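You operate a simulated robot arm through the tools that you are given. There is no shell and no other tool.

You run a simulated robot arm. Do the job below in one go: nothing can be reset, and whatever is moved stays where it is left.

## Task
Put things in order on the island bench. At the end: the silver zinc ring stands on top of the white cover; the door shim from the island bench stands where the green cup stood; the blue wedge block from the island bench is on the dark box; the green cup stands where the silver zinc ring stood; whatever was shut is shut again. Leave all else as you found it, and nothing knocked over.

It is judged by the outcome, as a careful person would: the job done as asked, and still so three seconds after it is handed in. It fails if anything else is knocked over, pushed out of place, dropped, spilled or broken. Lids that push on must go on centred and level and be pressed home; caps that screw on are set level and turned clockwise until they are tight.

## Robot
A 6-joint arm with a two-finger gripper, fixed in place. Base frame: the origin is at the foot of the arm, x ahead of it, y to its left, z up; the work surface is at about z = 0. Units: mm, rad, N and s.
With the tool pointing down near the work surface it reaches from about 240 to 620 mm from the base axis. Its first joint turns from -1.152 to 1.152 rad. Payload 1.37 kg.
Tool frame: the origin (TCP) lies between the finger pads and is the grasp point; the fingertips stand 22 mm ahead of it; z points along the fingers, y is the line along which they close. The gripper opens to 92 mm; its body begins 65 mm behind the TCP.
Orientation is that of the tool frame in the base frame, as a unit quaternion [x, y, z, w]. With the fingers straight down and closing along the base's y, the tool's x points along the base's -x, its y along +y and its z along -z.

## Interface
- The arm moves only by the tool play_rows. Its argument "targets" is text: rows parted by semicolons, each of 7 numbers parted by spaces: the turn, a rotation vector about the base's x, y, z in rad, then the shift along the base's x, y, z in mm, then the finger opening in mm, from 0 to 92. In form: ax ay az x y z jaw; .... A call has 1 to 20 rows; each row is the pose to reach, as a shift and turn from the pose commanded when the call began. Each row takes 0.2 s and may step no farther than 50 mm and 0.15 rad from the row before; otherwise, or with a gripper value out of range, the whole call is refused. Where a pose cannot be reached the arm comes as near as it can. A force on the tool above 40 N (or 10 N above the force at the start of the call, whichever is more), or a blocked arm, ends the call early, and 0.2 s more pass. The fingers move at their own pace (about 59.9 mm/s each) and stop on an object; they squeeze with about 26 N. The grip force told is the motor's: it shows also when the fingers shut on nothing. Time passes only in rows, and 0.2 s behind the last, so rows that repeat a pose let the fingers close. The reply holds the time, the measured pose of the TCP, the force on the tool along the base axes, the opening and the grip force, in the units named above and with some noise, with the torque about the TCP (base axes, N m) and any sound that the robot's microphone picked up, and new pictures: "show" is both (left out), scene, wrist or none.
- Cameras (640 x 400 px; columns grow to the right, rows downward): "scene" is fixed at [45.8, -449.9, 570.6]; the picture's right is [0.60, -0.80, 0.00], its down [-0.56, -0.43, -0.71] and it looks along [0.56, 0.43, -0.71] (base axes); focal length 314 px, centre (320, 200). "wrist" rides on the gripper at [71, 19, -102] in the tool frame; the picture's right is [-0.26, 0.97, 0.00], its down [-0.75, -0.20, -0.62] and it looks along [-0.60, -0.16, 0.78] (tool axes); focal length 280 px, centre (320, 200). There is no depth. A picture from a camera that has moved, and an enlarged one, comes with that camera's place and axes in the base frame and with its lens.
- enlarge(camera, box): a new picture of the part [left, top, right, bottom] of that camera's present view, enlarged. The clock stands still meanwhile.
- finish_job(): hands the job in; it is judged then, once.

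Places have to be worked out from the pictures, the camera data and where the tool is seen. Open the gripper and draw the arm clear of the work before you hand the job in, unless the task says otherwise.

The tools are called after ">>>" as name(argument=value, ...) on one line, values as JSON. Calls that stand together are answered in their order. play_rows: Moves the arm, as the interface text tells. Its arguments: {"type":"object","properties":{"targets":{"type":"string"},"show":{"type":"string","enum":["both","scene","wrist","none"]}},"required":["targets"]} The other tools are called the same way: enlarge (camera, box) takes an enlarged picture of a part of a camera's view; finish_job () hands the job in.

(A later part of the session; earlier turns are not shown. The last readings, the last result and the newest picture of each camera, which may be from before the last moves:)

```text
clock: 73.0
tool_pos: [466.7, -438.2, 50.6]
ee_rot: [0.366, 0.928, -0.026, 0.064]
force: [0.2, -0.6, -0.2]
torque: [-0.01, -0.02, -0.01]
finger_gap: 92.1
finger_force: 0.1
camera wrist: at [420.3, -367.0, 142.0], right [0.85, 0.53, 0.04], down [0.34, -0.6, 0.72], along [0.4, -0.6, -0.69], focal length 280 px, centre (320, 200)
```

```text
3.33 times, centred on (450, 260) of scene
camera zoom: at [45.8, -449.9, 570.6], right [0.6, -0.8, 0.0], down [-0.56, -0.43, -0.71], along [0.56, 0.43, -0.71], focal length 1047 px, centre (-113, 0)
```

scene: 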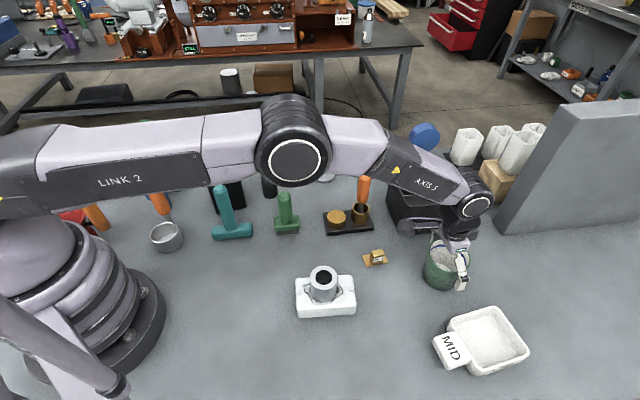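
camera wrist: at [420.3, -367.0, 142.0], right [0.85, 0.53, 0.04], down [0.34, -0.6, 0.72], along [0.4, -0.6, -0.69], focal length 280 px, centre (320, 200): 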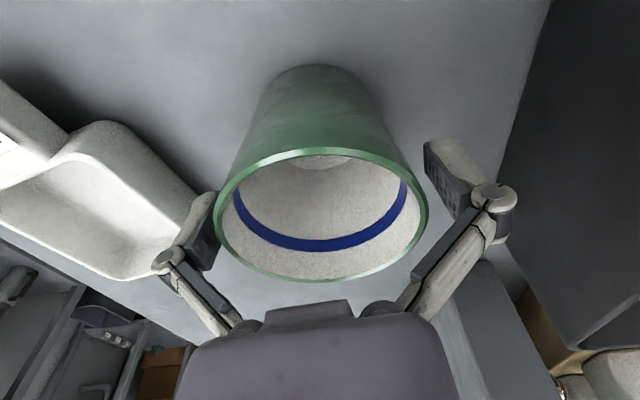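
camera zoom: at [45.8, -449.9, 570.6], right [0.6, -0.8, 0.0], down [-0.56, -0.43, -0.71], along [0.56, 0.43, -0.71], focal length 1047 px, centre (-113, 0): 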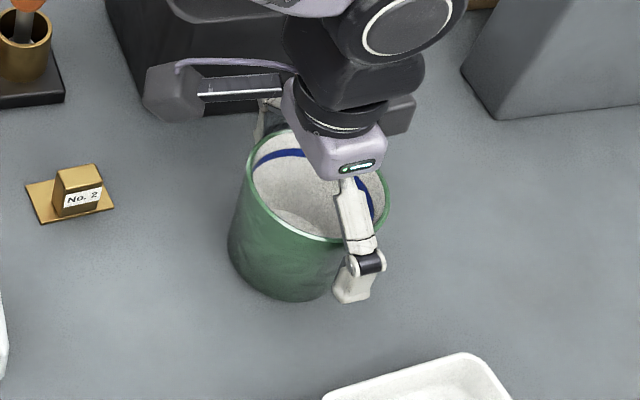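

The cup stands on the old ring spot, released. I raise the tool straight up clear of the rim.

>>> play_rows(targets="0 0 0 0 0 4 92; 0 0 0 0 0 12 92; 0 0 0 0 0 24 92; 0 0 0 0 0 40 92; 0 0 0 0 0 60 92; 0 0 0 0 0 85 92; 0 0 0 0 0 110 92; 0 0 0 0 0 115 92; 0 0 0 0 0 115 92", show="both")

>>> enlarge(camera="scene", box=[380, 200, 520, 320])

```text
clock: 75.0
tool_pos: [466.7, -437.4, 164.9]
ee_rot: [0.366, 0.928, -0.027, 0.064]
force: [0.5, -0.9, -0.2]
torque: [0.01, 0.02, -0.02]
finger_gap: 91.8
finger_force: 0.0
camera wrist: at [419.1, -367.1, 256.3], right [0.85, 0.53, 0.04], down [0.34, -0.6, 0.72], along [0.4, -0.6, -0.69], focal length 280 px, centre (320, 200)
```

scene: 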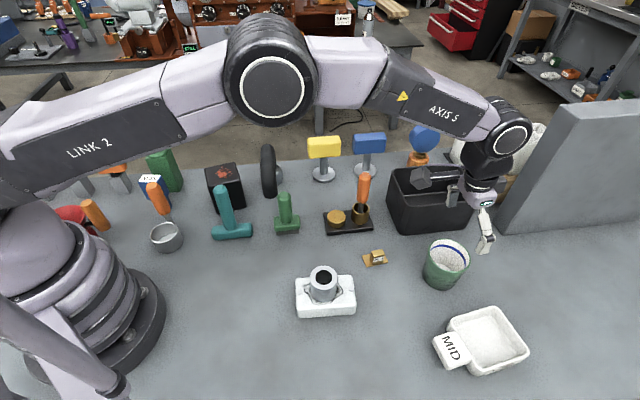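
wrist: 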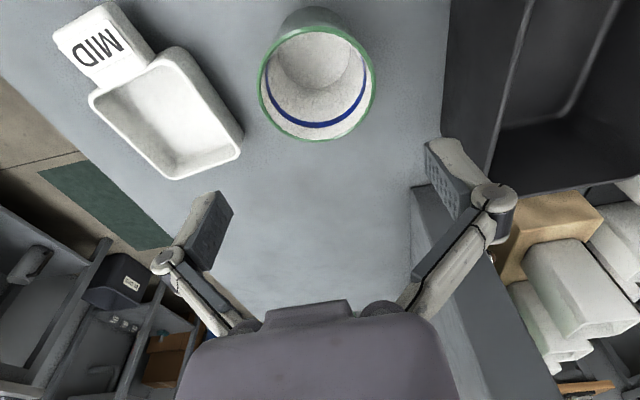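

```text
3.33 times, centred on (450, 260) of scene
camera zoom: at [45.8, -449.9, 570.6], right [0.6, -0.8, 0.0], down [-0.56, -0.43, -0.71], along [0.56, 0.43, -0.71], focal length 1047 px, centre (-113, 0)
```

zoom: 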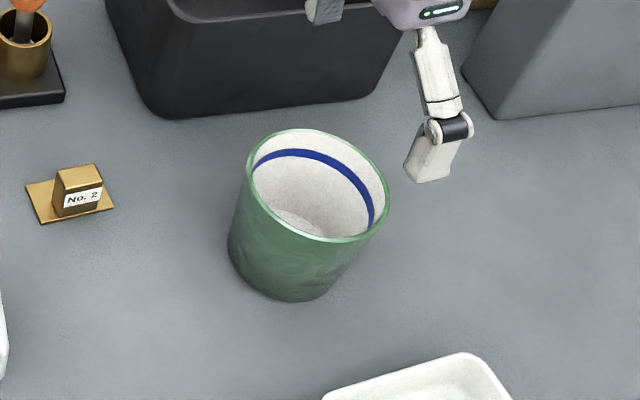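

The cup stands upright exactly where the ring was. Now I head for the brass door shim: removing the tilt, turning to yaw −0.64 (aligned with its block), and stopping above it for a look.

>>> play_rows(targets="0.01 0.012 0.012 -4 13 0 92; 0.03 0.036 0.037 -11 38 0 80; 0.05 0.06 0.062 -19 64 -3 70; 0.07 0.084 0.087 -27 89 -8 60; 0.083 0.1 0.103 -34 113 -13 50; 0.0887 0.1061 0.11 -38.7 127.4 -15 44; 0.0887 0.1061 0.11 -38.7 127.4 -15 44; 0.0887 0.1061 0.11 -38.7 127.4 -15 44", show="both")

>>> enlarge(camera="wrist", box=[240, 60, 400, 180])

```text
clock: 76.8
tool_pos: [429.6, -313.3, 150.6]
ee_rot: [0.316, 0.949, -0.001, -0.001]
force: [0.0, -0.1, 0.8]
torque: [-0.03, -0.01, 0.01]
finger_gap: 43.8
finger_force: 0.1
camera wrist: at [384.1, -255.8, 253.1], right [0.79, 0.62, 0.0], down [0.48, -0.61, 0.63], along [0.38, -0.49, -0.78], focal length 280 px, centre (320, 200)
```

scene: 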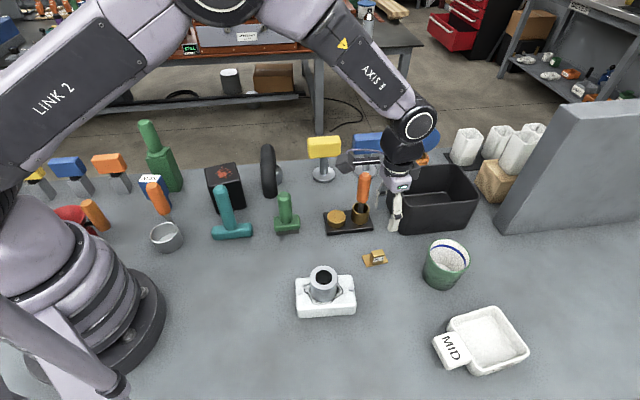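
wrist: 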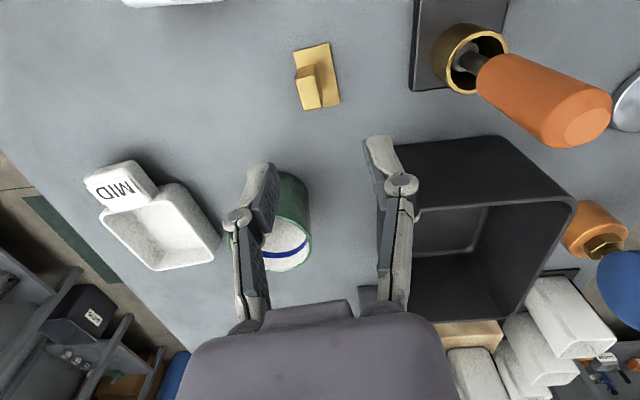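

```text
3.33 times, centred on (320, 120) of wrist
camera zoom: at [384.1, -255.8, 253.1], right [0.79, 0.62, 0.0], down [0.48, -0.61, 0.63], along [0.38, -0.49, -0.78], focal length 935 px, centre (320, 467)
```

zoom: 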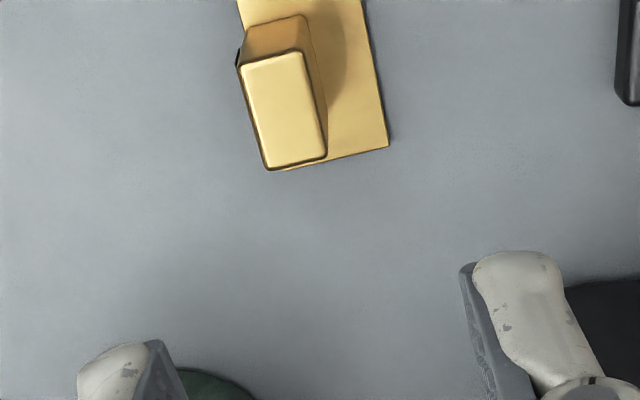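

The block's top face is 24×15 mm, aligned with the tool, offset by (4.5 inward, 7.4 to −n). I shift by (-8, -3.2) and descend to z≈65 for a check.

>>> play_rows(targets="0 0 0 -4 -1.6 -12 44; 0 0 0 -8 -3.2 -28 44; 0 0 0 -8 -3.2 -45 44; 0 0 0 -8 -3.2 -62 44; 0 0 0 -8 -3.2 -77 44; 0 0 0 -8 -3.2 -85 44; 0 0 0 -8 -3.2 -85 44; 0 0 0 -8 -3.2 -85 44", show="wrist")

>>> enlarge(camera="wrist", box=[220, 60, 420, 260])

>>> enlarge(camera="scene", box=[330, 200, 430, 290])

```text
clock: 78.6
tool_pos: [420.2, -313.8, 64.6]
ee_rot: [0.316, 0.949, 0.0, 0.0]
force: [-0.8, 0.6, 0.8]
torque: [0.0, -0.01, 0.02]
finger_gap: 43.8
finger_force: 0.1
camera wrist: at [375.4, -256.1, 166.8], right [0.79, 0.62, 0.0], down [0.48, -0.61, 0.63], along [0.38, -0.49, -0.78], focal length 280 px, centre (320, 200)
```

wrist: 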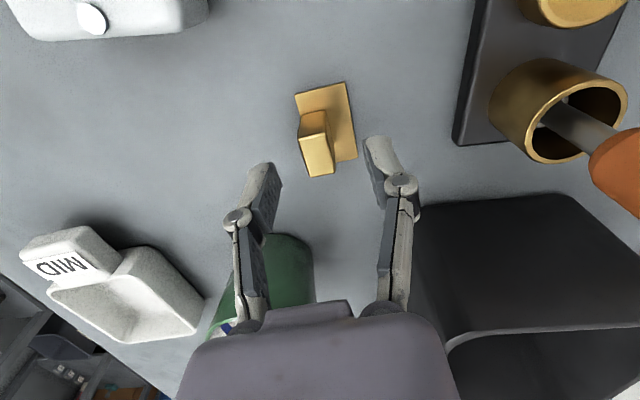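

```text
2.00 times, centred on (320, 160) of wrist
camera zoom: at [375.4, -256.1, 166.8], right [0.79, 0.62, 0.0], down [0.48, -0.61, 0.63], along [0.38, -0.49, -0.78], focal length 561 px, centre (320, 280)
```

zoom: 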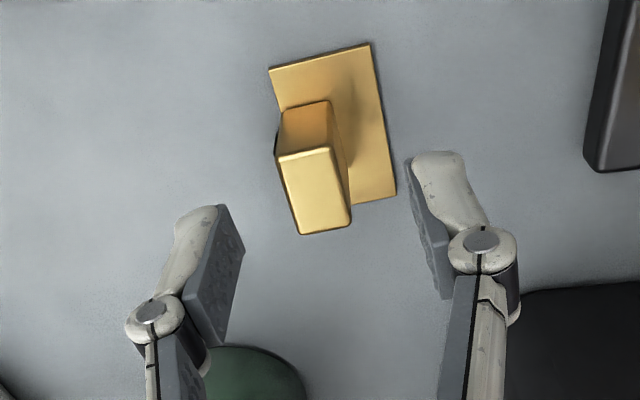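

```text
4.44 times, centred on (380, 245) of scene
camera zoom: at [45.8, -449.9, 570.6], right [0.6, -0.8, 0.0], down [-0.56, -0.43, -0.71], along [0.56, 0.43, -0.71], focal length 1396 px, centre (53, 0)
```

zoom: 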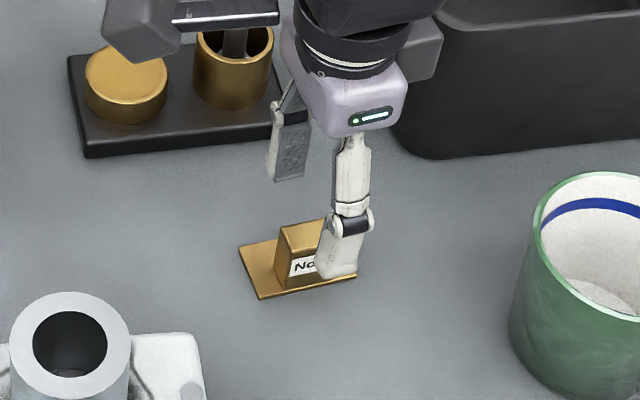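

Block centre is ~2 mm outward and 2.3 mm to −n of the tool. I correct by (0.4, -3.1) and descend to z≈28, so the fingertips stay just above the shim's base plate.

>>> play_rows(targets="0 0 0 0.4 -3.1 -6 44; 0 0 0 0.4 -3.1 -14 44; 0 0 0 0.4 -3.1 -22 44; 0 0 0 0.4 -3.1 -30 44; 0 0 0 0.4 -3.1 -35.5 44; 0 0 0 0.4 -3.1 -35.5 44; 0 0 0 0.4 -3.1 -35.5 44", show="wrist")

>>> enlarge(camera="wrist", box=[220, 110, 420, 260])

>>> enlarge(camera="scene", box=[340, 220, 420, 290])

```text
clock: 80.2
tool_pos: [421.6, -317.9, 30.3]
ee_rot: [0.315, 0.949, 0.0, 0.0]
force: [-0.3, -0.5, -0.6]
torque: [0.0, 0.02, -0.04]
finger_gap: 43.8
finger_force: 0.1
camera wrist: at [377.8, -260.0, 132.7], right [0.79, 0.62, 0.0], down [0.48, -0.61, 0.63], along [0.38, -0.49, -0.78], focal length 280 px, centre (320, 200)
```

wrist: 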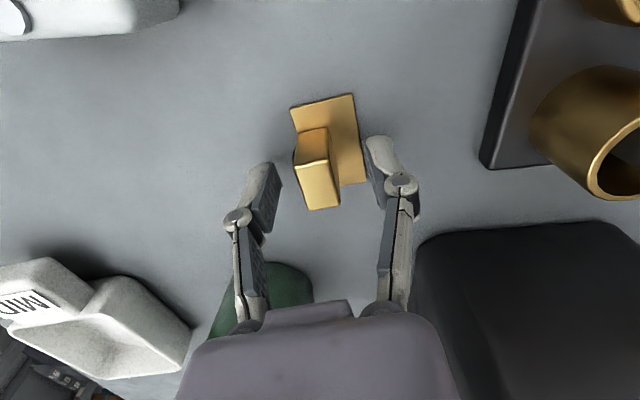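

```text
2.67 times, centred on (320, 185) of wrist
camera zoom: at [377.8, -260.0, 132.7], right [0.79, 0.62, 0.0], down [0.48, -0.61, 0.63], along [0.38, -0.49, -0.78], focal length 748 px, centre (320, 240)
```

zoom: 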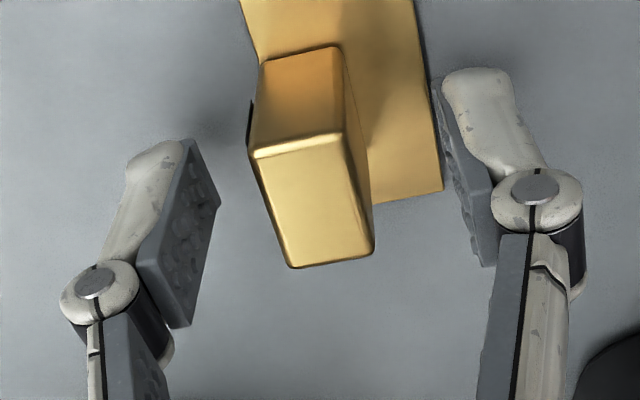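

```text
5.71 times, centred on (380, 255) of scene
camera zoom: at [45.8, -449.9, 570.6], right [0.6, -0.8, 0.0], down [-0.56, -0.43, -0.71], along [0.56, 0.43, -0.71], focal length 1794 px, centre (-23, -114)
```

zoom: 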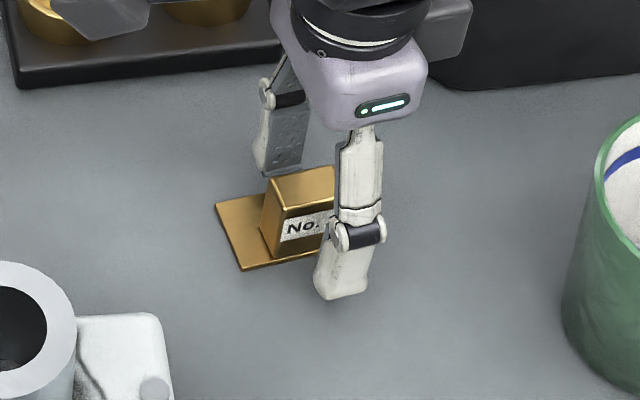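

Centred within 1 mm with the fingertips above the plate. I lower 2.5 mm more and close gently on the block.

>>> play_rows(targets="0 0 0 0.5 -0.8 -2.5 44; 0 0 0 0.5 -0.8 -2.5 36; 0 0 0 0.5 -0.8 -2.5 28; 0 0 0 0.5 -0.8 -2.5 22; 0 0 0 0.5 -0.8 -2.5 18; 0 0 0 0.5 -0.8 -2.5 14; 0 0 0 0.5 -0.8 -2.5 6; 0 0 0 0.5 -0.8 -2.5 0; 0 0 0 0.5 -0.8 -2.5 0", show="wrist")

>>> enlarge(camera="wrist", box=[220, 110, 420, 260])

>>> enlarge(camera="scene", box=[340, 220, 420, 290])

```text
clock: 82.2
tool_pos: [420.8, -317.3, 28.9]
ee_rot: [0.316, 0.949, -0.001, 0.0]
force: [-0.4, 0.4, -0.1]
torque: [0.03, -0.01, -0.01]
finger_gap: 15.2
finger_force: 26.0
camera wrist: at [377.1, -260.5, 130.5], right [0.79, 0.62, 0.0], down [0.48, -0.61, 0.63], along [0.38, -0.49, -0.78], focal length 280 px, centre (320, 200)
```

wrist: 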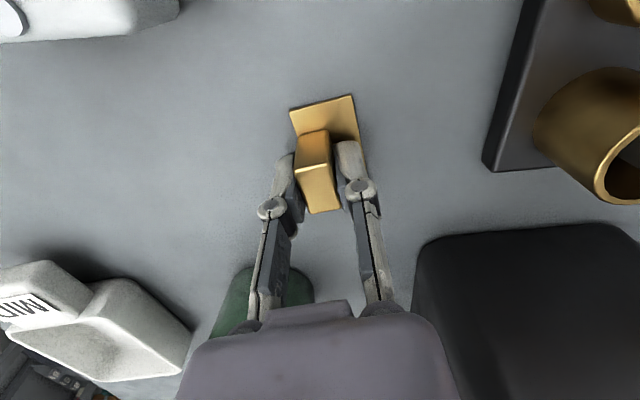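

```text
2.67 times, centred on (320, 185) of wrist
camera zoom: at [377.1, -260.5, 130.5], right [0.79, 0.62, 0.0], down [0.48, -0.61, 0.63], along [0.38, -0.49, -0.78], focal length 748 px, centre (320, 240)
```

zoom: 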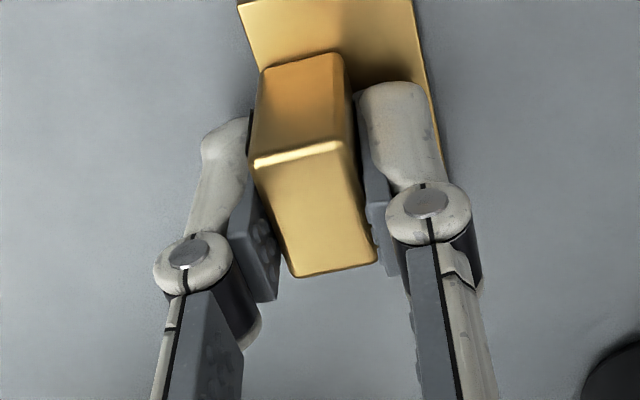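

```text
5.71 times, centred on (380, 255) of scene
camera zoom: at [45.8, -449.9, 570.6], right [0.6, -0.8, 0.0], down [-0.56, -0.43, -0.71], along [0.56, 0.43, -0.71], focal length 1794 px, centre (-23, -114)
```

zoom: 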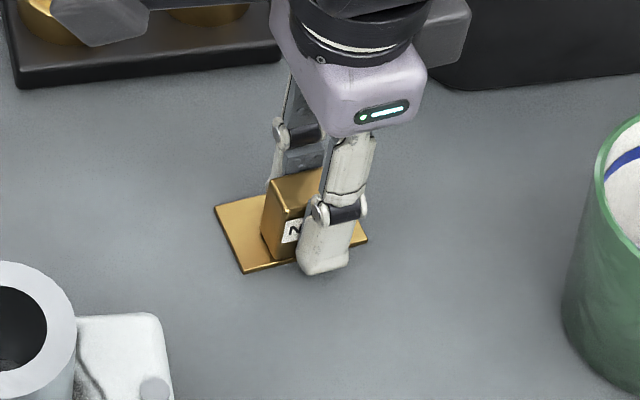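

Gripped (gap 15.2 mm, 26 N). Lift 5 mm slowly and check.

>>> play_rows(targets="0 0 0 0 0 1 0; 0 0 0 0 0 2 0; 0 0 0 0 0 3.5 0; 0 0 0 0 0 5 0; 0 0 0 0 0 5 0", show="wrist")

>>> enlarge(camera="scene", box=[340, 220, 420, 290])

```text
clock: 83.4
tool_pos: [421.0, -318.1, 31.9]
ee_rot: [0.315, 0.949, 0.0, 0.001]
force: [-0.9, 0.9, -0.9]
torque: [-0.02, -0.01, -0.01]
finger_gap: 15.0
finger_force: 25.9
camera wrist: at [377.4, -261.0, 134.7], right [0.79, 0.62, 0.0], down [0.48, -0.61, 0.62], along [0.38, -0.49, -0.78], focal length 280 px, centre (320, 200)
```

wrist: 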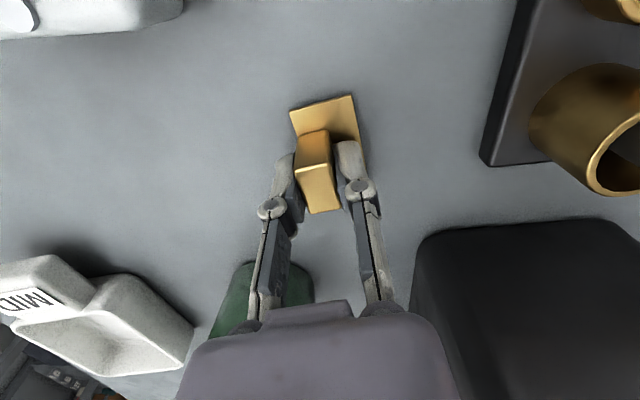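

```text
5.71 times, centred on (380, 255) of scene
camera zoom: at [45.8, -449.9, 570.6], right [0.6, -0.8, 0.0], down [-0.56, -0.43, -0.71], along [0.56, 0.43, -0.71], focal length 1794 px, centre (-23, -114)
```

zoom: 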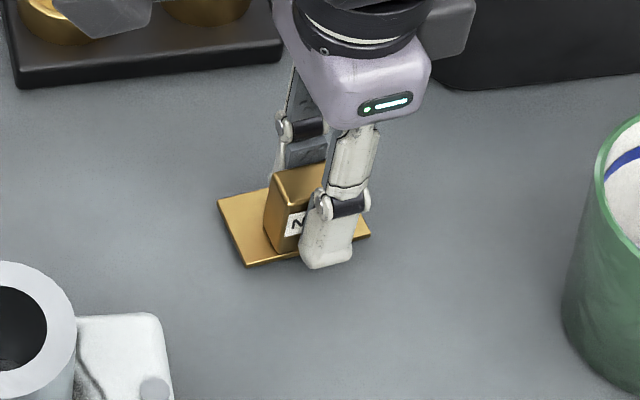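

The shim comes up level. I lift it to z≈130, then carry it toward the cup's old spot.

>>> play_rows(targets="0 0 0 0 0 4 0; 0 0 0 0 0 10 0; 0 0 0 0 0 18 0; 0 0 0 0 0 28 0; 0 0 0 0 0 40 0; 0 0 0 0 0 54 0; 0 0 0 0 0 68 0; 0 0 0 0 0 82 0; 0 0 0 -4 5 93 0; 0 0 0 -12 15 98 0; 0 0 0 -25 31 98 0; 0 0 0 -42 53 98 0; 0 0 0 -59 75 98 0; 0 0 0 -76 97 98 0; 0 0 0 -93 118 98 0; 0 0 0 -110 139 98 0; 0 0 0 -127 160 98 0; 0 0 0 -140 177 98 0; 0 0 0 -148 187 98 0; 0 0 0 -150.5 190 98 0", show="both")

```text
clock: 87.6
tool_pos: [270.0, -128.6, 131.5]
ee_rot: [0.315, 0.949, -0.001, 0.001]
force: [-0.3, 0.1, -0.5]
torque: [0.01, -0.02, -0.01]
finger_gap: 14.9
finger_force: 25.2
camera wrist: at [225.0, -70.4, 232.7], right [0.79, 0.62, 0.0], down [0.48, -0.61, 0.63], along [0.38, -0.49, -0.78], focal length 280 px, centre (320, 200)
```

scene: 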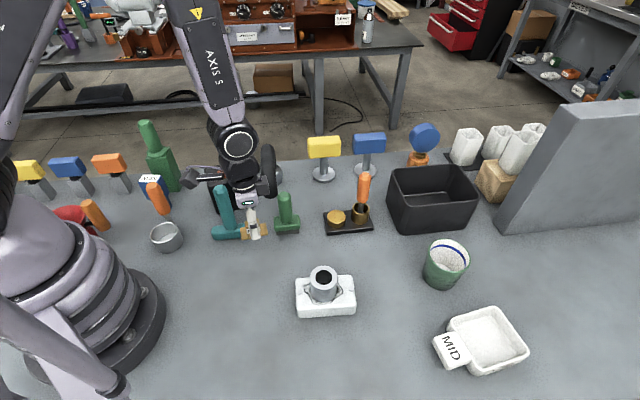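
wrist: 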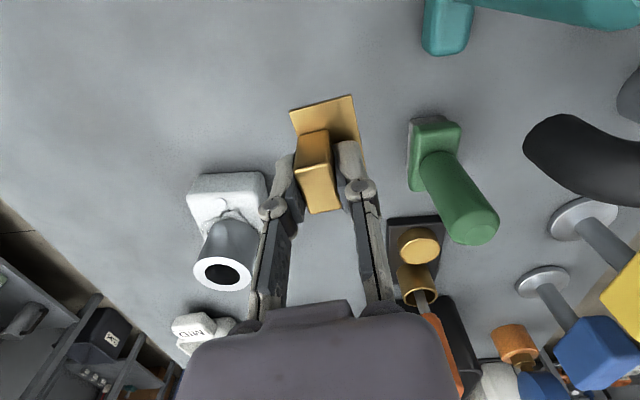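

The shim is above the cup's old spot, level. I lower it to just above the bench.

>>> play_rows(targets="0 0 0 -0.5 -0.5 -6 0; 0 0 0 -1.1 -1.1 -14 0; 0 0 0 -1.1 -1.1 -24 0; 0 0 0 -1.1 -1.1 -35 0; 0 0 0 -1.1 -1.1 -46 0; 0 0 0 -1.1 -1.1 -57 0; 0 0 0 -1.1 -1.1 -68 0; 0 0 0 -1.1 -1.1 -78 0; 0 0 0 -1.1 -1.1 -86 0; 0 0 0 -1.1 -1.1 -92 0; 0 0 0 -1.1 -1.1 -96 0; 0 0 0 -1.1 -1.1 -98.5 0; 0 0 0 -1.1 -1.1 -100 0; 0 0 0 -1.1 -1.1 -100 0; 0 0 0 -1.1 -1.1 -100 0", show="wrist")

>>> enlarge(camera="scene", box=[210, 200, 320, 300])

```text
clock: 90.8
tool_pos: [270.7, -128.6, 28.1]
ee_rot: [0.316, 0.949, 0.0, 0.0]
force: [0.2, -0.6, -0.9]
torque: [-0.02, 0.02, 0.0]
finger_gap: 15.2
finger_force: 25.9
camera wrist: at [225.3, -71.6, 131.6], right [0.79, 0.62, 0.0], down [0.48, -0.61, 0.63], along [0.38, -0.49, -0.78], focal length 280 px, centre (320, 200)
```

wrist: 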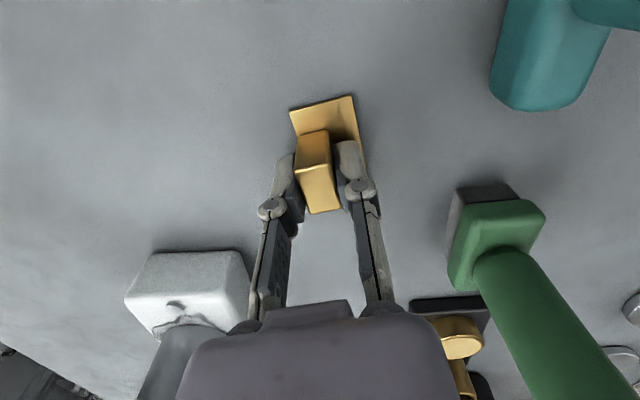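

```text
4.00 times, centred on (265, 250) of scene
camera zoom: at [45.8, -449.9, 570.6], right [0.6, -0.8, 0.0], down [-0.56, -0.43, -0.71], along [0.56, 0.43, -0.71], focal length 1256 px, centre (540, 0)
```

zoom: 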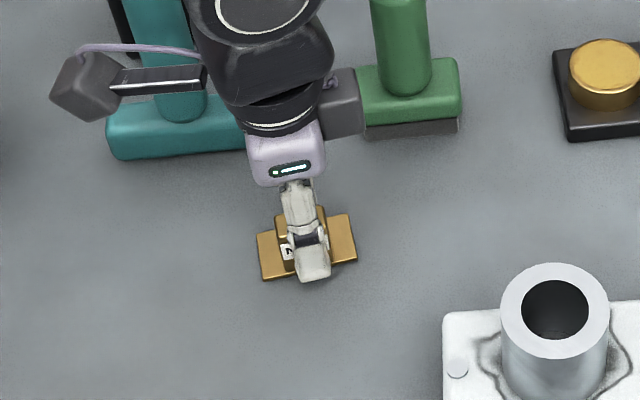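

Compared in the same camera, the shim's plate centre matches the cup's former base centre within ~2 mm. I step down to contact.

>>> play_rows(targets="0 0 0 0 0 -0.8 0; 0 0 0 0 0 -1.6 0; 0 0 0 0 0 -1.6 0", show="none")

```text
clock: 91.6
tool_pos: [269.1, -129.1, 28.4]
ee_rot: [0.315, 0.949, 0.0, 0.0]
force: [-0.8, 3.2, 16.6]
torque: [0.05, -0.03, -0.01]
finger_gap: 15.1
finger_force: 25.8
```

Contact at +16 N. I unload by 0.8 mm and open the fingers to release the shim.

>>> play_rows(targets="0 0 0 0 0 0.8 0; 0 0 0 0 0 0.8 14; 0 0 0 0 0 0.8 17; 0 0 0 0 0 0.8 22; 0 0 0 0 0 0.8 30; 0 0 0 0 0 0.8 38; 0 0 0 0 0 0.8 38; 0 0 0 0 0 6 38; 0 0 0 0 0 16 38; 0 0 0 0 0 32 38; 0 0 0 0 0 55 38; 0 0 0 0 0 80 38; 0 0 0 0 0 105 38; 0 0 0 0 0 120 38; 0 0 0 0 0 120 38", show="both")

>>> enlarge(camera="scene", box=[210, 200, 320, 300])

```text
clock: 94.8
tool_pos: [269.5, -128.1, 148.7]
ee_rot: [0.316, 0.949, -0.002, 0.0]
force: [-0.3, 0.8, -0.6]
torque: [0.0, 0.01, 0.0]
finger_gap: 38.2
finger_force: 0.1
camera wrist: at [224.7, -70.3, 250.6], right [0.79, 0.62, 0.0], down [0.48, -0.61, 0.62], along [0.38, -0.49, -0.78], focal length 280 px, centre (320, 200)
```

scene: 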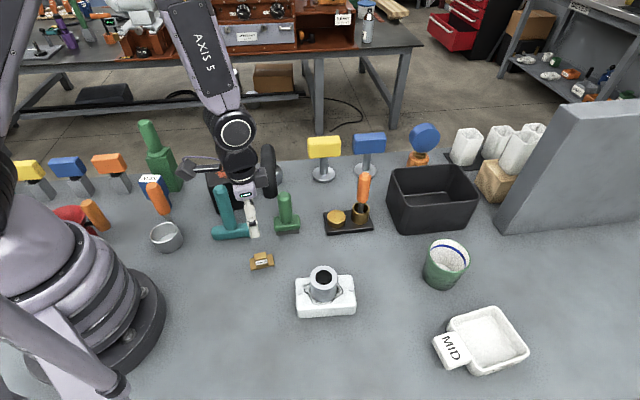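
wrist: 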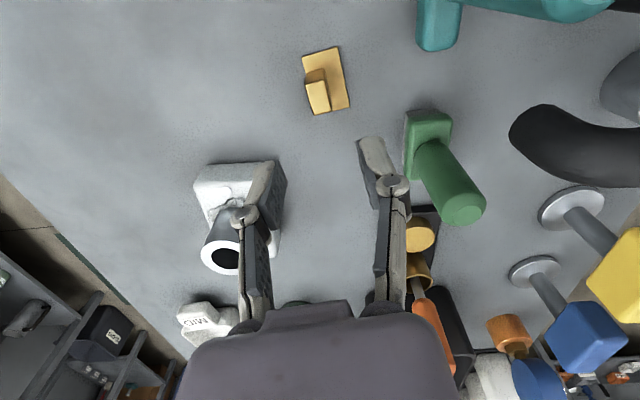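

```text
4.00 times, centred on (265, 250) of scene
camera zoom: at [45.7, -449.9, 570.6], right [0.6, -0.8, 0.0], down [-0.56, -0.43, -0.71], along [0.56, 0.43, -0.71], focal length 1256 px, centre (540, 0)
```

zoom: 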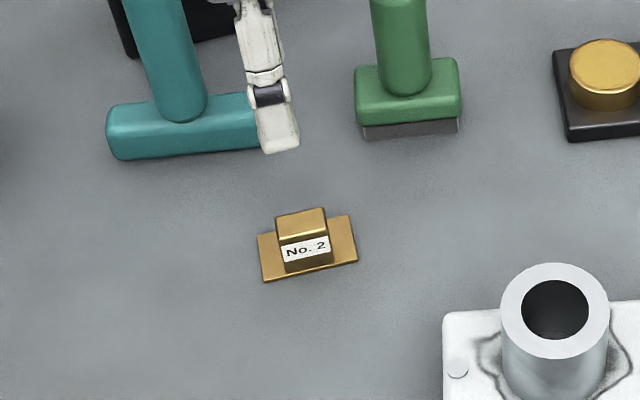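

The shim stands where the cup was. Next the blue wedge block: I raise the tool high and swing to the left side to look at the blue "NEW" block and the dark box with the wrist camera.

>>> play_rows(targets="0 0 0 0 0 20 38; 0 0 0 0 0 55 38; 0 0 0 0 0 85 38; 0 0 0 0 0 100 38; 0 0 0.138 10.8 33.1 100 38; 0 0 0.276 19.9 66.1 100 38; 0 0 0.414 25.2 100 100 38; 0 0 0.552 26.4 134.2 100 38; 0 0 0.69 23.8 168.2 100 38; 0 0 0.828 17.1 201.9 100 38; 0 0 0.966 6.5 234.6 100 38; 0 0 1.104 -7.6 265.8 100 38; 0 0 1.243 -26.9 294.1 100 38; 0 0 1.243 -26.9 294.1 100 38; 0 0 1.243 -26.9 294.1 100 38", show="both")

```text
clock: 98.0
tool_pos: [239.2, 166.9, 251.1]
ee_rot: [-0.296, 0.955, -0.001, 0.0]
force: [0.2, -0.6, -0.5]
torque: [-0.06, -0.05, 0.03]
finger_gap: 38.1
finger_force: 0.0
camera wrist: at [171.9, 141.6, 353.6], right [-0.33, 0.94, 0.0], down [0.74, 0.26, 0.63], along [0.59, 0.21, -0.78], focal length 280 px, centre (320, 200)
```

scene: 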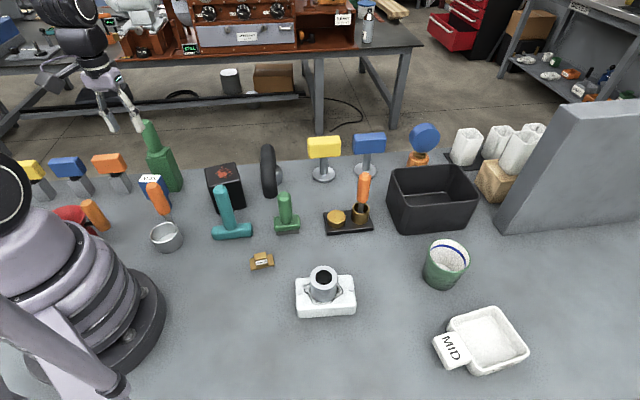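
wrist: 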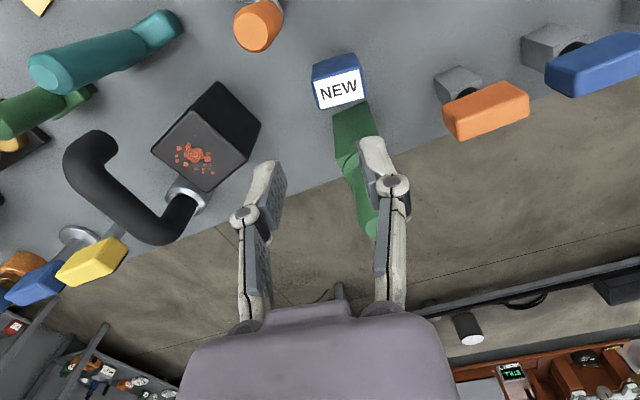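

Good view of the left side. I zoom in on the blue "NEW" block, the dark box and the neighbours.

>>> enlarge(camera="wrist", box=[290, 30, 410, 150])

>>> enlarge(camera="wrist", box=[130, 60, 290, 220])

>>> enlarge(camera="scene", box=[130, 120, 260, 260])

>>> enlarge(camera="scene", box=[20, 140, 140, 220])

>>> enlarge(camera="scene", box=[260, 120, 450, 240])

```text
3.33 times, centred on (350, 90) of wrist
camera zoom: at [171.9, 141.6, 353.6], right [-0.33, 0.94, 0.0], down [0.74, 0.26, 0.63], along [0.59, 0.21, -0.78], focal length 935 px, centre (220, 567)
```

zoom: 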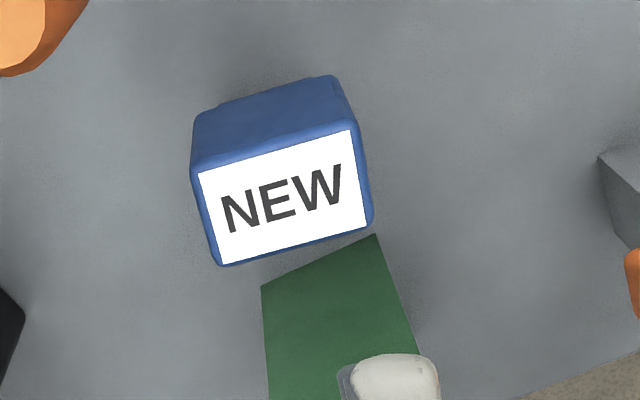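

```text
2.50 times, centred on (210, 140) of wrist
camera zoom: at [171.9, 141.6, 353.6], right [-0.33, 0.94, 0.0], down [0.74, 0.26, 0.63], along [0.59, 0.21, -0.78], focal length 701 px, centre (595, 350)
```

zoom: 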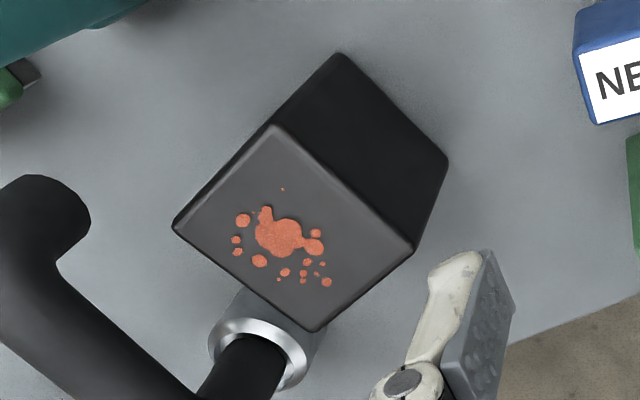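

```text
2.86 times, centred on (195, 190) of scene
camera zoom: at [45.8, -449.9, 570.6], right [0.6, -0.8, 0.0], down [-0.56, -0.43, -0.71], along [0.56, 0.43, -0.71], focal length 897 px, centre (677, 229)
```

zoom: 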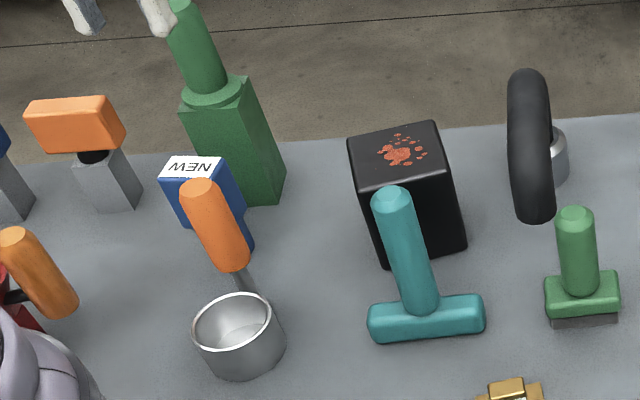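

```text
5.00 times, centred on (80, 180) of scene
camera zoom: at [45.8, -449.9, 570.6], right [0.6, -0.8, 0.0], down [-0.56, -0.43, -0.71], along [0.56, 0.43, -0.71], focal length 1570 px, centre (1520, 300)
```

zoom: 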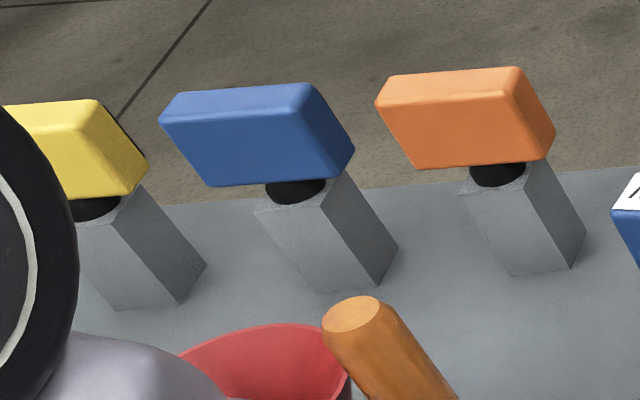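

```text
3.33 times, centred on (355, 180) of scene
camera zoom: at [45.8, -449.9, 570.6], right [0.6, -0.8, 0.0], down [-0.56, -0.43, -0.71], along [0.56, 0.43, -0.71], focal length 1047 px, centre (203, 267)
```

zoom: 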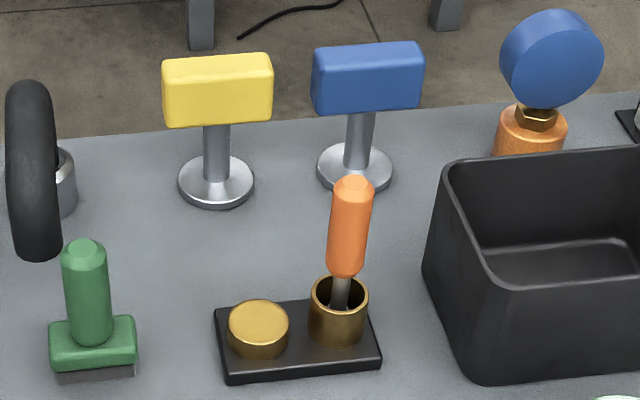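

The "NEW" block stands with its top near z≈100 at about (240, 186), and the only closed dark box is the black cube near (360, 75). I compare with the look-alike blue blocks on the rear bench to understand the wedge's shape.

>>> enlarge(camera="scene", box=[40, 0, 120, 40])

>>> enlarge(camera="scene", box=[135, 160, 195, 220])

>>> enlarge(camera="wrist", box=[440, 20, 640, 150])

```text
8.00 times, centred on (80, 20) of scene
camera zoom: at [45.8, -449.9, 570.6], right [0.6, -0.8, 0.0], down [-0.56, -0.43, -0.71], along [0.56, 0.43, -0.71], focal length 2512 px, centre (2240, 1640)
```

zoom: 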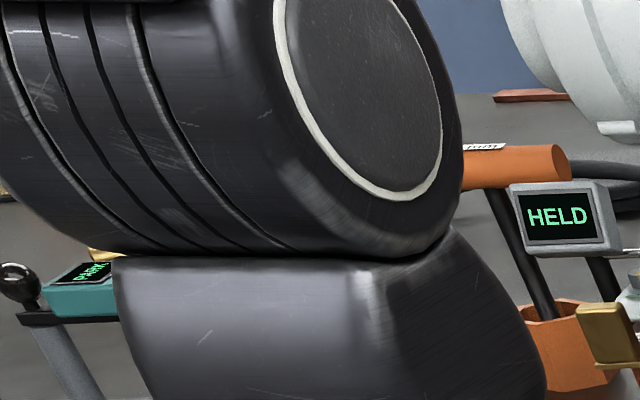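

```text
6.67 times, centred on (165, 190) of scene
camera zoom: at [45.8, -449.9, 570.6], right [0.6, -0.8, 0.0], down [-0.56, -0.43, -0.71], along [0.56, 0.43, -0.71], focal length 2093 px, centre (1353, 267)
```

zoom: 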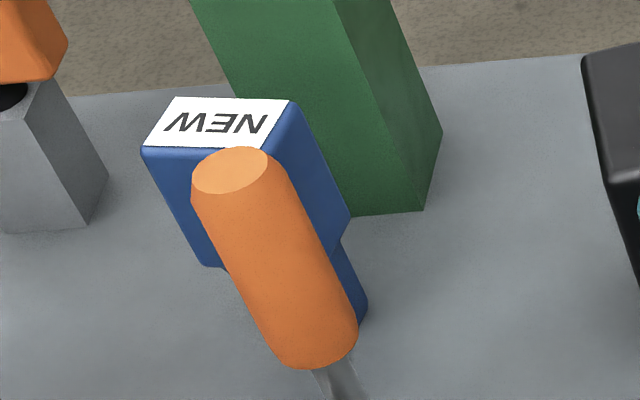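

```text
3.08 times, centred on (540, 85) of wrist
camera zoom: at [171.9, 141.6, 353.6], right [-0.33, 0.94, 0.0], down [0.74, 0.26, 0.63], along [0.59, 0.21, -0.78], focal length 863 px, centre (-357, 554)
```

zoom: 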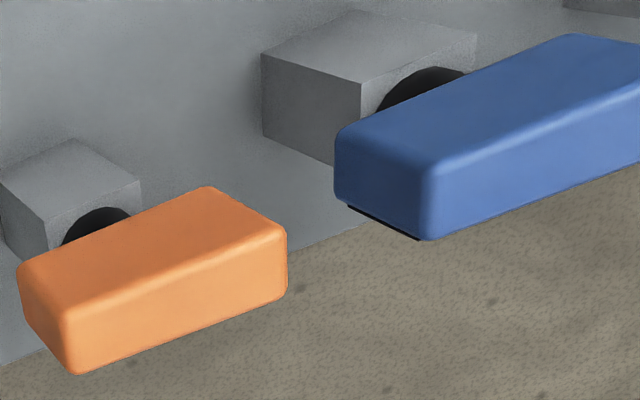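

The "NEW" piece is a blue head (≈44×30 mm, z 45–100) on a narrower foot, aligned with my current yaw; the dark box top is 70 mm square centred at about (354.5, 72), z≈87. I move over the block and come down to z≈170, opening the jaw to 70.

>>> play_rows(targets="0 0 0 0 4 -10 50; 0 0 0 -0.5 10 -28 60; 0 0 0 -1.1 17.3 -48 70; 0 0 0 -1.1 17.3 -66 70; 0 0 0 -1.1 17.3 -80 70; 0 0 0 -1.1 17.3 -80 70; 0 0 0 -1.1 17.3 -80 70", show="both")

>>> enlarge(camera="wrist", box=[220, 30, 420, 180])

```text
clock: 99.6
tool_pos: [241.4, 181.5, 169.7]
ee_rot: [-0.296, 0.955, 0.0, 0.0]
force: [0.4, 0.4, -0.3]
torque: [-0.02, 0.01, 0.01]
finger_gap: 70.2
finger_force: 0.0
camera wrist: at [173.2, 157.3, 272.0], right [-0.33, 0.94, 0.0], down [0.74, 0.26, 0.63], along [0.59, 0.21, -0.78], focal length 280 px, centre (320, 200)
```

scene: 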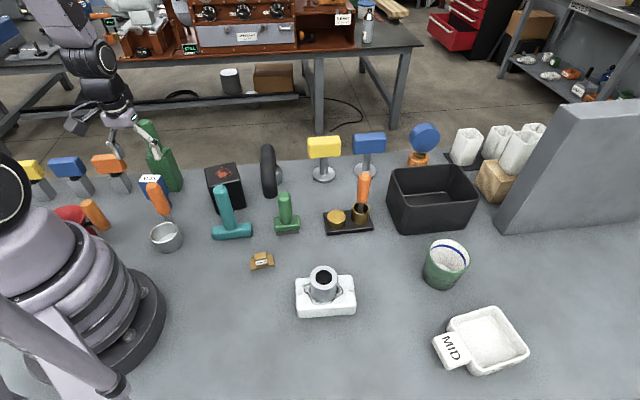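
wrist: 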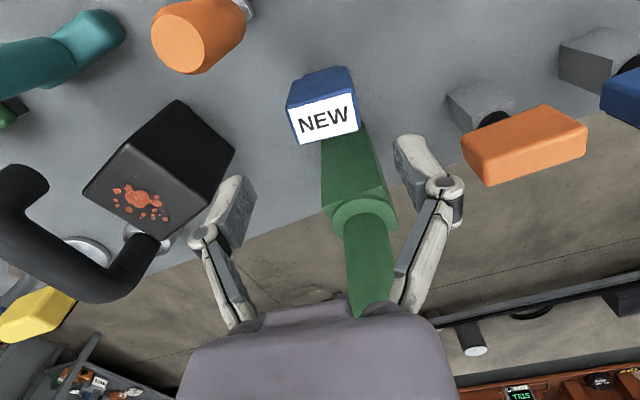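

```text
2.67 times, centred on (320, 105) of wrist
camera zoom: at [173.2, 157.3, 272.0], right [-0.33, 0.94, 0.0], down [0.74, 0.26, 0.63], along [0.59, 0.21, -0.78], focal length 748 px, centre (320, 453)
```

zoom: 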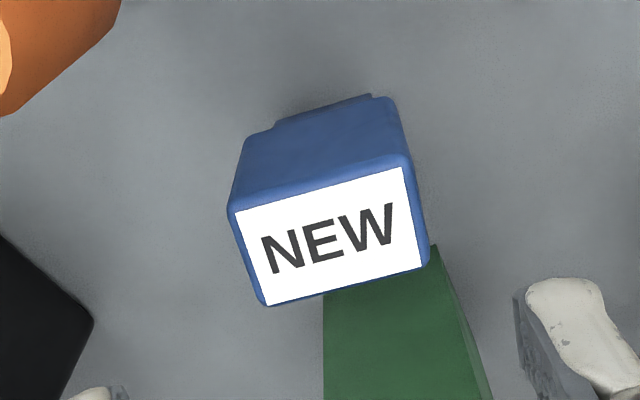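

The tall green bottle-like piece stands right behind the block, so I must be careful with the outer side of the gripper body. I zoom into it to measure its position.

>>> enlarge(camera="wrist", box=[290, 110, 450, 320])

>>> enlarge(camera="scene", box=[60, 40, 200, 210])

```text
1.90 times, centred on (370, 215) of wrist
camera zoom: at [173.2, 157.3, 272.0], right [-0.33, 0.94, 0.0], down [0.74, 0.26, 0.63], along [0.59, 0.21, -0.78], focal length 534 px, centre (225, 171)
```

zoom: 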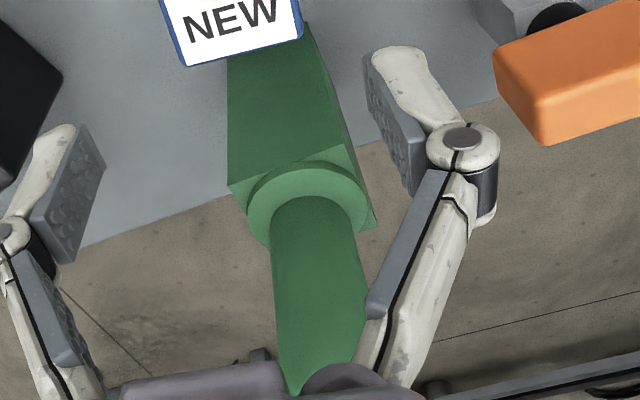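

```text
2.35 times, centred on (130, 125) of scene
camera zoom: at [45.8, -449.9, 570.6], right [0.6, -0.8, 0.0], down [-0.56, -0.43, -0.71], along [0.56, 0.43, -0.71], focal length 739 px, centre (767, 376)
```

zoom: 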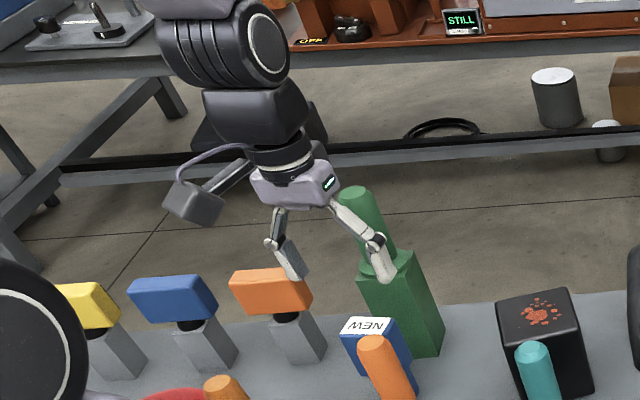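

The bottle's neck axis is at about (296, 234): its near surface is ~59 mm beyond the block's centre, while my gripper's outer side reaches ~45 mm. To gain clearance I tilt the fingers outward 0.12 rad (body leans inward), shift slightly inward and check.

>>> play_rows(targets="0.034 -0.0495 0 -2.6 0 0 70; 0.0679 -0.099 0 -5.2 0.1 0 70; 0.0679 -0.099 0 -5.2 0.1 -12 70; 0.0679 -0.099 0 -5.2 0.1 -28 70; 0.0679 -0.099 0 -5.2 0.1 -40 70; 0.0679 -0.099 0 -5.2 0.1 -40 70; 0.0679 -0.099 0 -5.2 0.1 -40 70", show="wrist")

>>> enlarge(camera="wrist", box=[220, 60, 420, 210])

>>> enlarge(camera="scene", box=[80, 70, 220, 220])

```text
clock: 101.2
tool_pos: [235.7, 184.4, 130.4]
ee_rot: [-0.295, 0.953, 0.018, 0.058]
force: [-0.1, -0.5, 1.5]
torque: [0.01, -0.01, -0.02]
finger_gap: 69.9
finger_force: 0.0
out of reach, approached as far as the arm can: row 3
camera wrist: at [158.1, 152.1, 221.9], right [-0.33, 0.94, 0.03], down [0.67, 0.21, 0.71], along [0.66, 0.26, -0.7], focal length 280 px, centre (320, 200)
```

wrist: 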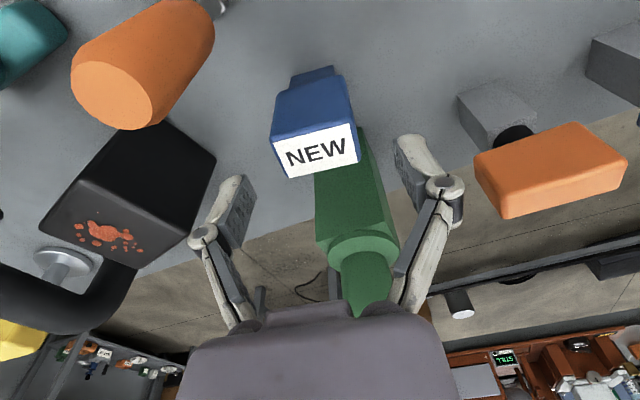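

```text
2.67 times, centred on (320, 135) of wrist
camera zoom: at [158.1, 152.1, 221.9], right [-0.33, 0.94, 0.03], down [0.67, 0.21, 0.71], along [0.66, 0.26, -0.7], focal length 748 px, centre (320, 373)
```

zoom: 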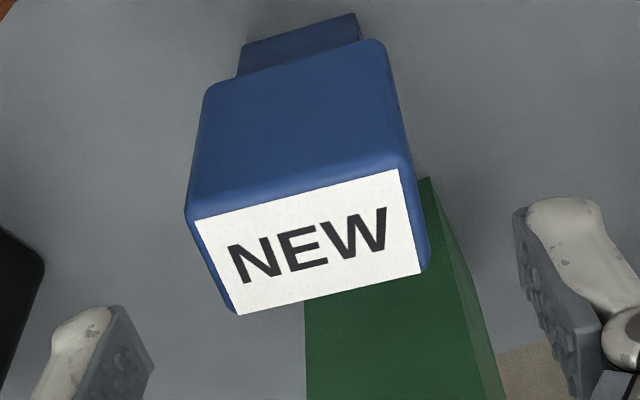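

```text
2.67 times, centred on (150, 145) of scene
camera zoom: at [45.8, -449.9, 570.6], right [0.6, -0.8, 0.0], down [-0.56, -0.43, -0.71], along [0.56, 0.43, -0.71], focal length 837 px, centre (773, 347)
```

zoom: 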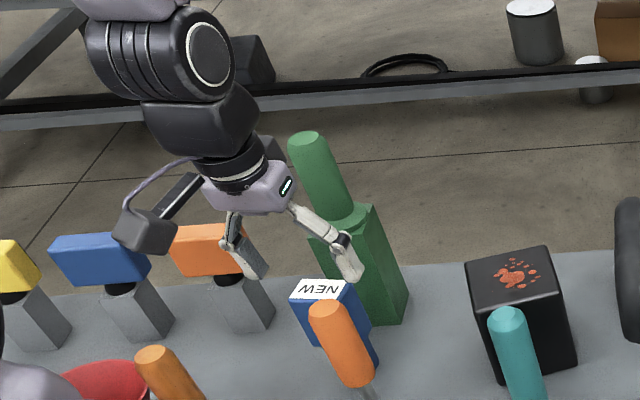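

The block's top centre is 4.6 mm outward and 1.9 mm to −n: good for a grip slightly on its inner side. I shift by (2.1, -0.9) and descend to z≈100, watching forces near the bottle neck.

>>> play_rows(targets="0 0 0 2.1 -0.9 -6 70; 0 0 0 2.1 -0.9 -12 70; 0 0 0 2.1 -0.9 -18 70; 0 0 0 2.1 -0.9 -24 70; 0 0 0 2.1 -0.9 -30 70; 0 0 0 2.1 -0.9 -30 70; 0 0 0 2.1 -0.9 -30 70", show="both")

>>> enlarge(camera="scene", box=[80, 90, 220, 230])

```text
clock: 102.8
tool_pos: [238.8, 181.0, 98.9]
ee_rot: [-0.295, 0.954, 0.018, 0.058]
force: [0.6, 0.3, 0.0]
torque: [-0.01, 0.03, 0.0]
finger_gap: 69.9
finger_force: 0.1
camera wrist: at [159.9, 150.0, 191.8], right [-0.33, 0.94, 0.03], down [0.67, 0.21, 0.71], along [0.66, 0.26, -0.7], focal length 280 px, centre (320, 200)
```

scene: 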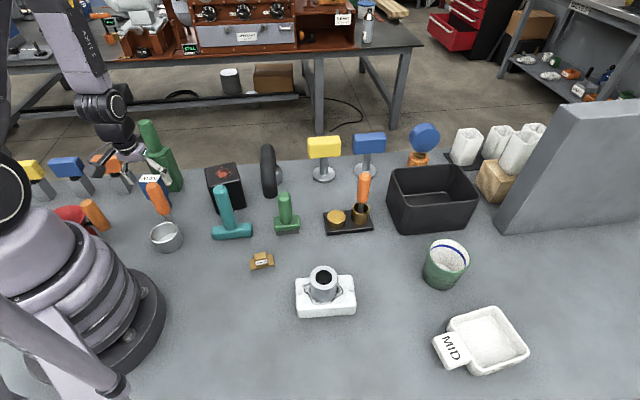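
wrist: 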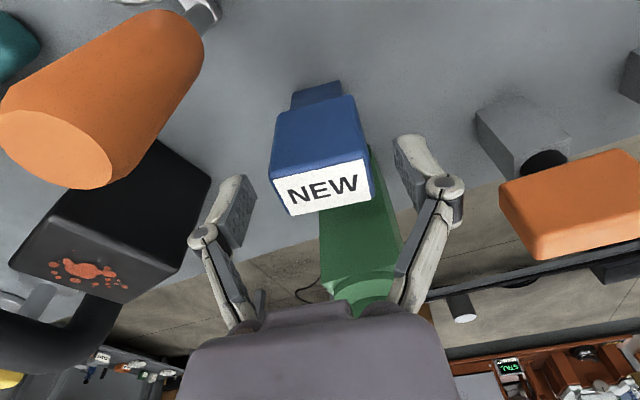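

```text
2.86 times, centred on (150, 160) of scene
camera zoom: at [45.8, -449.9, 570.6], right [0.6, -0.8, 0.0], down [-0.56, -0.43, -0.71], along [0.56, 0.43, -0.71], focal length 897 px, centre (806, 314)
```

zoom: 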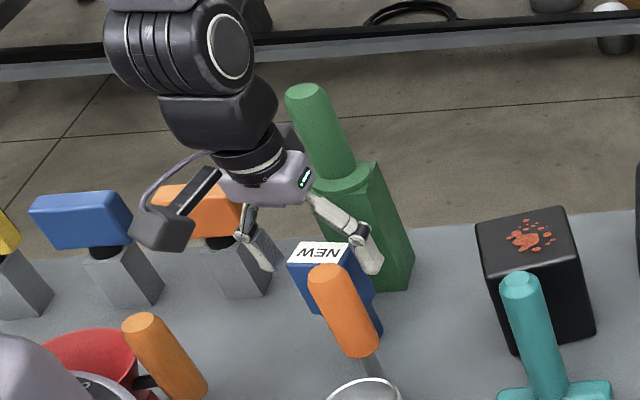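

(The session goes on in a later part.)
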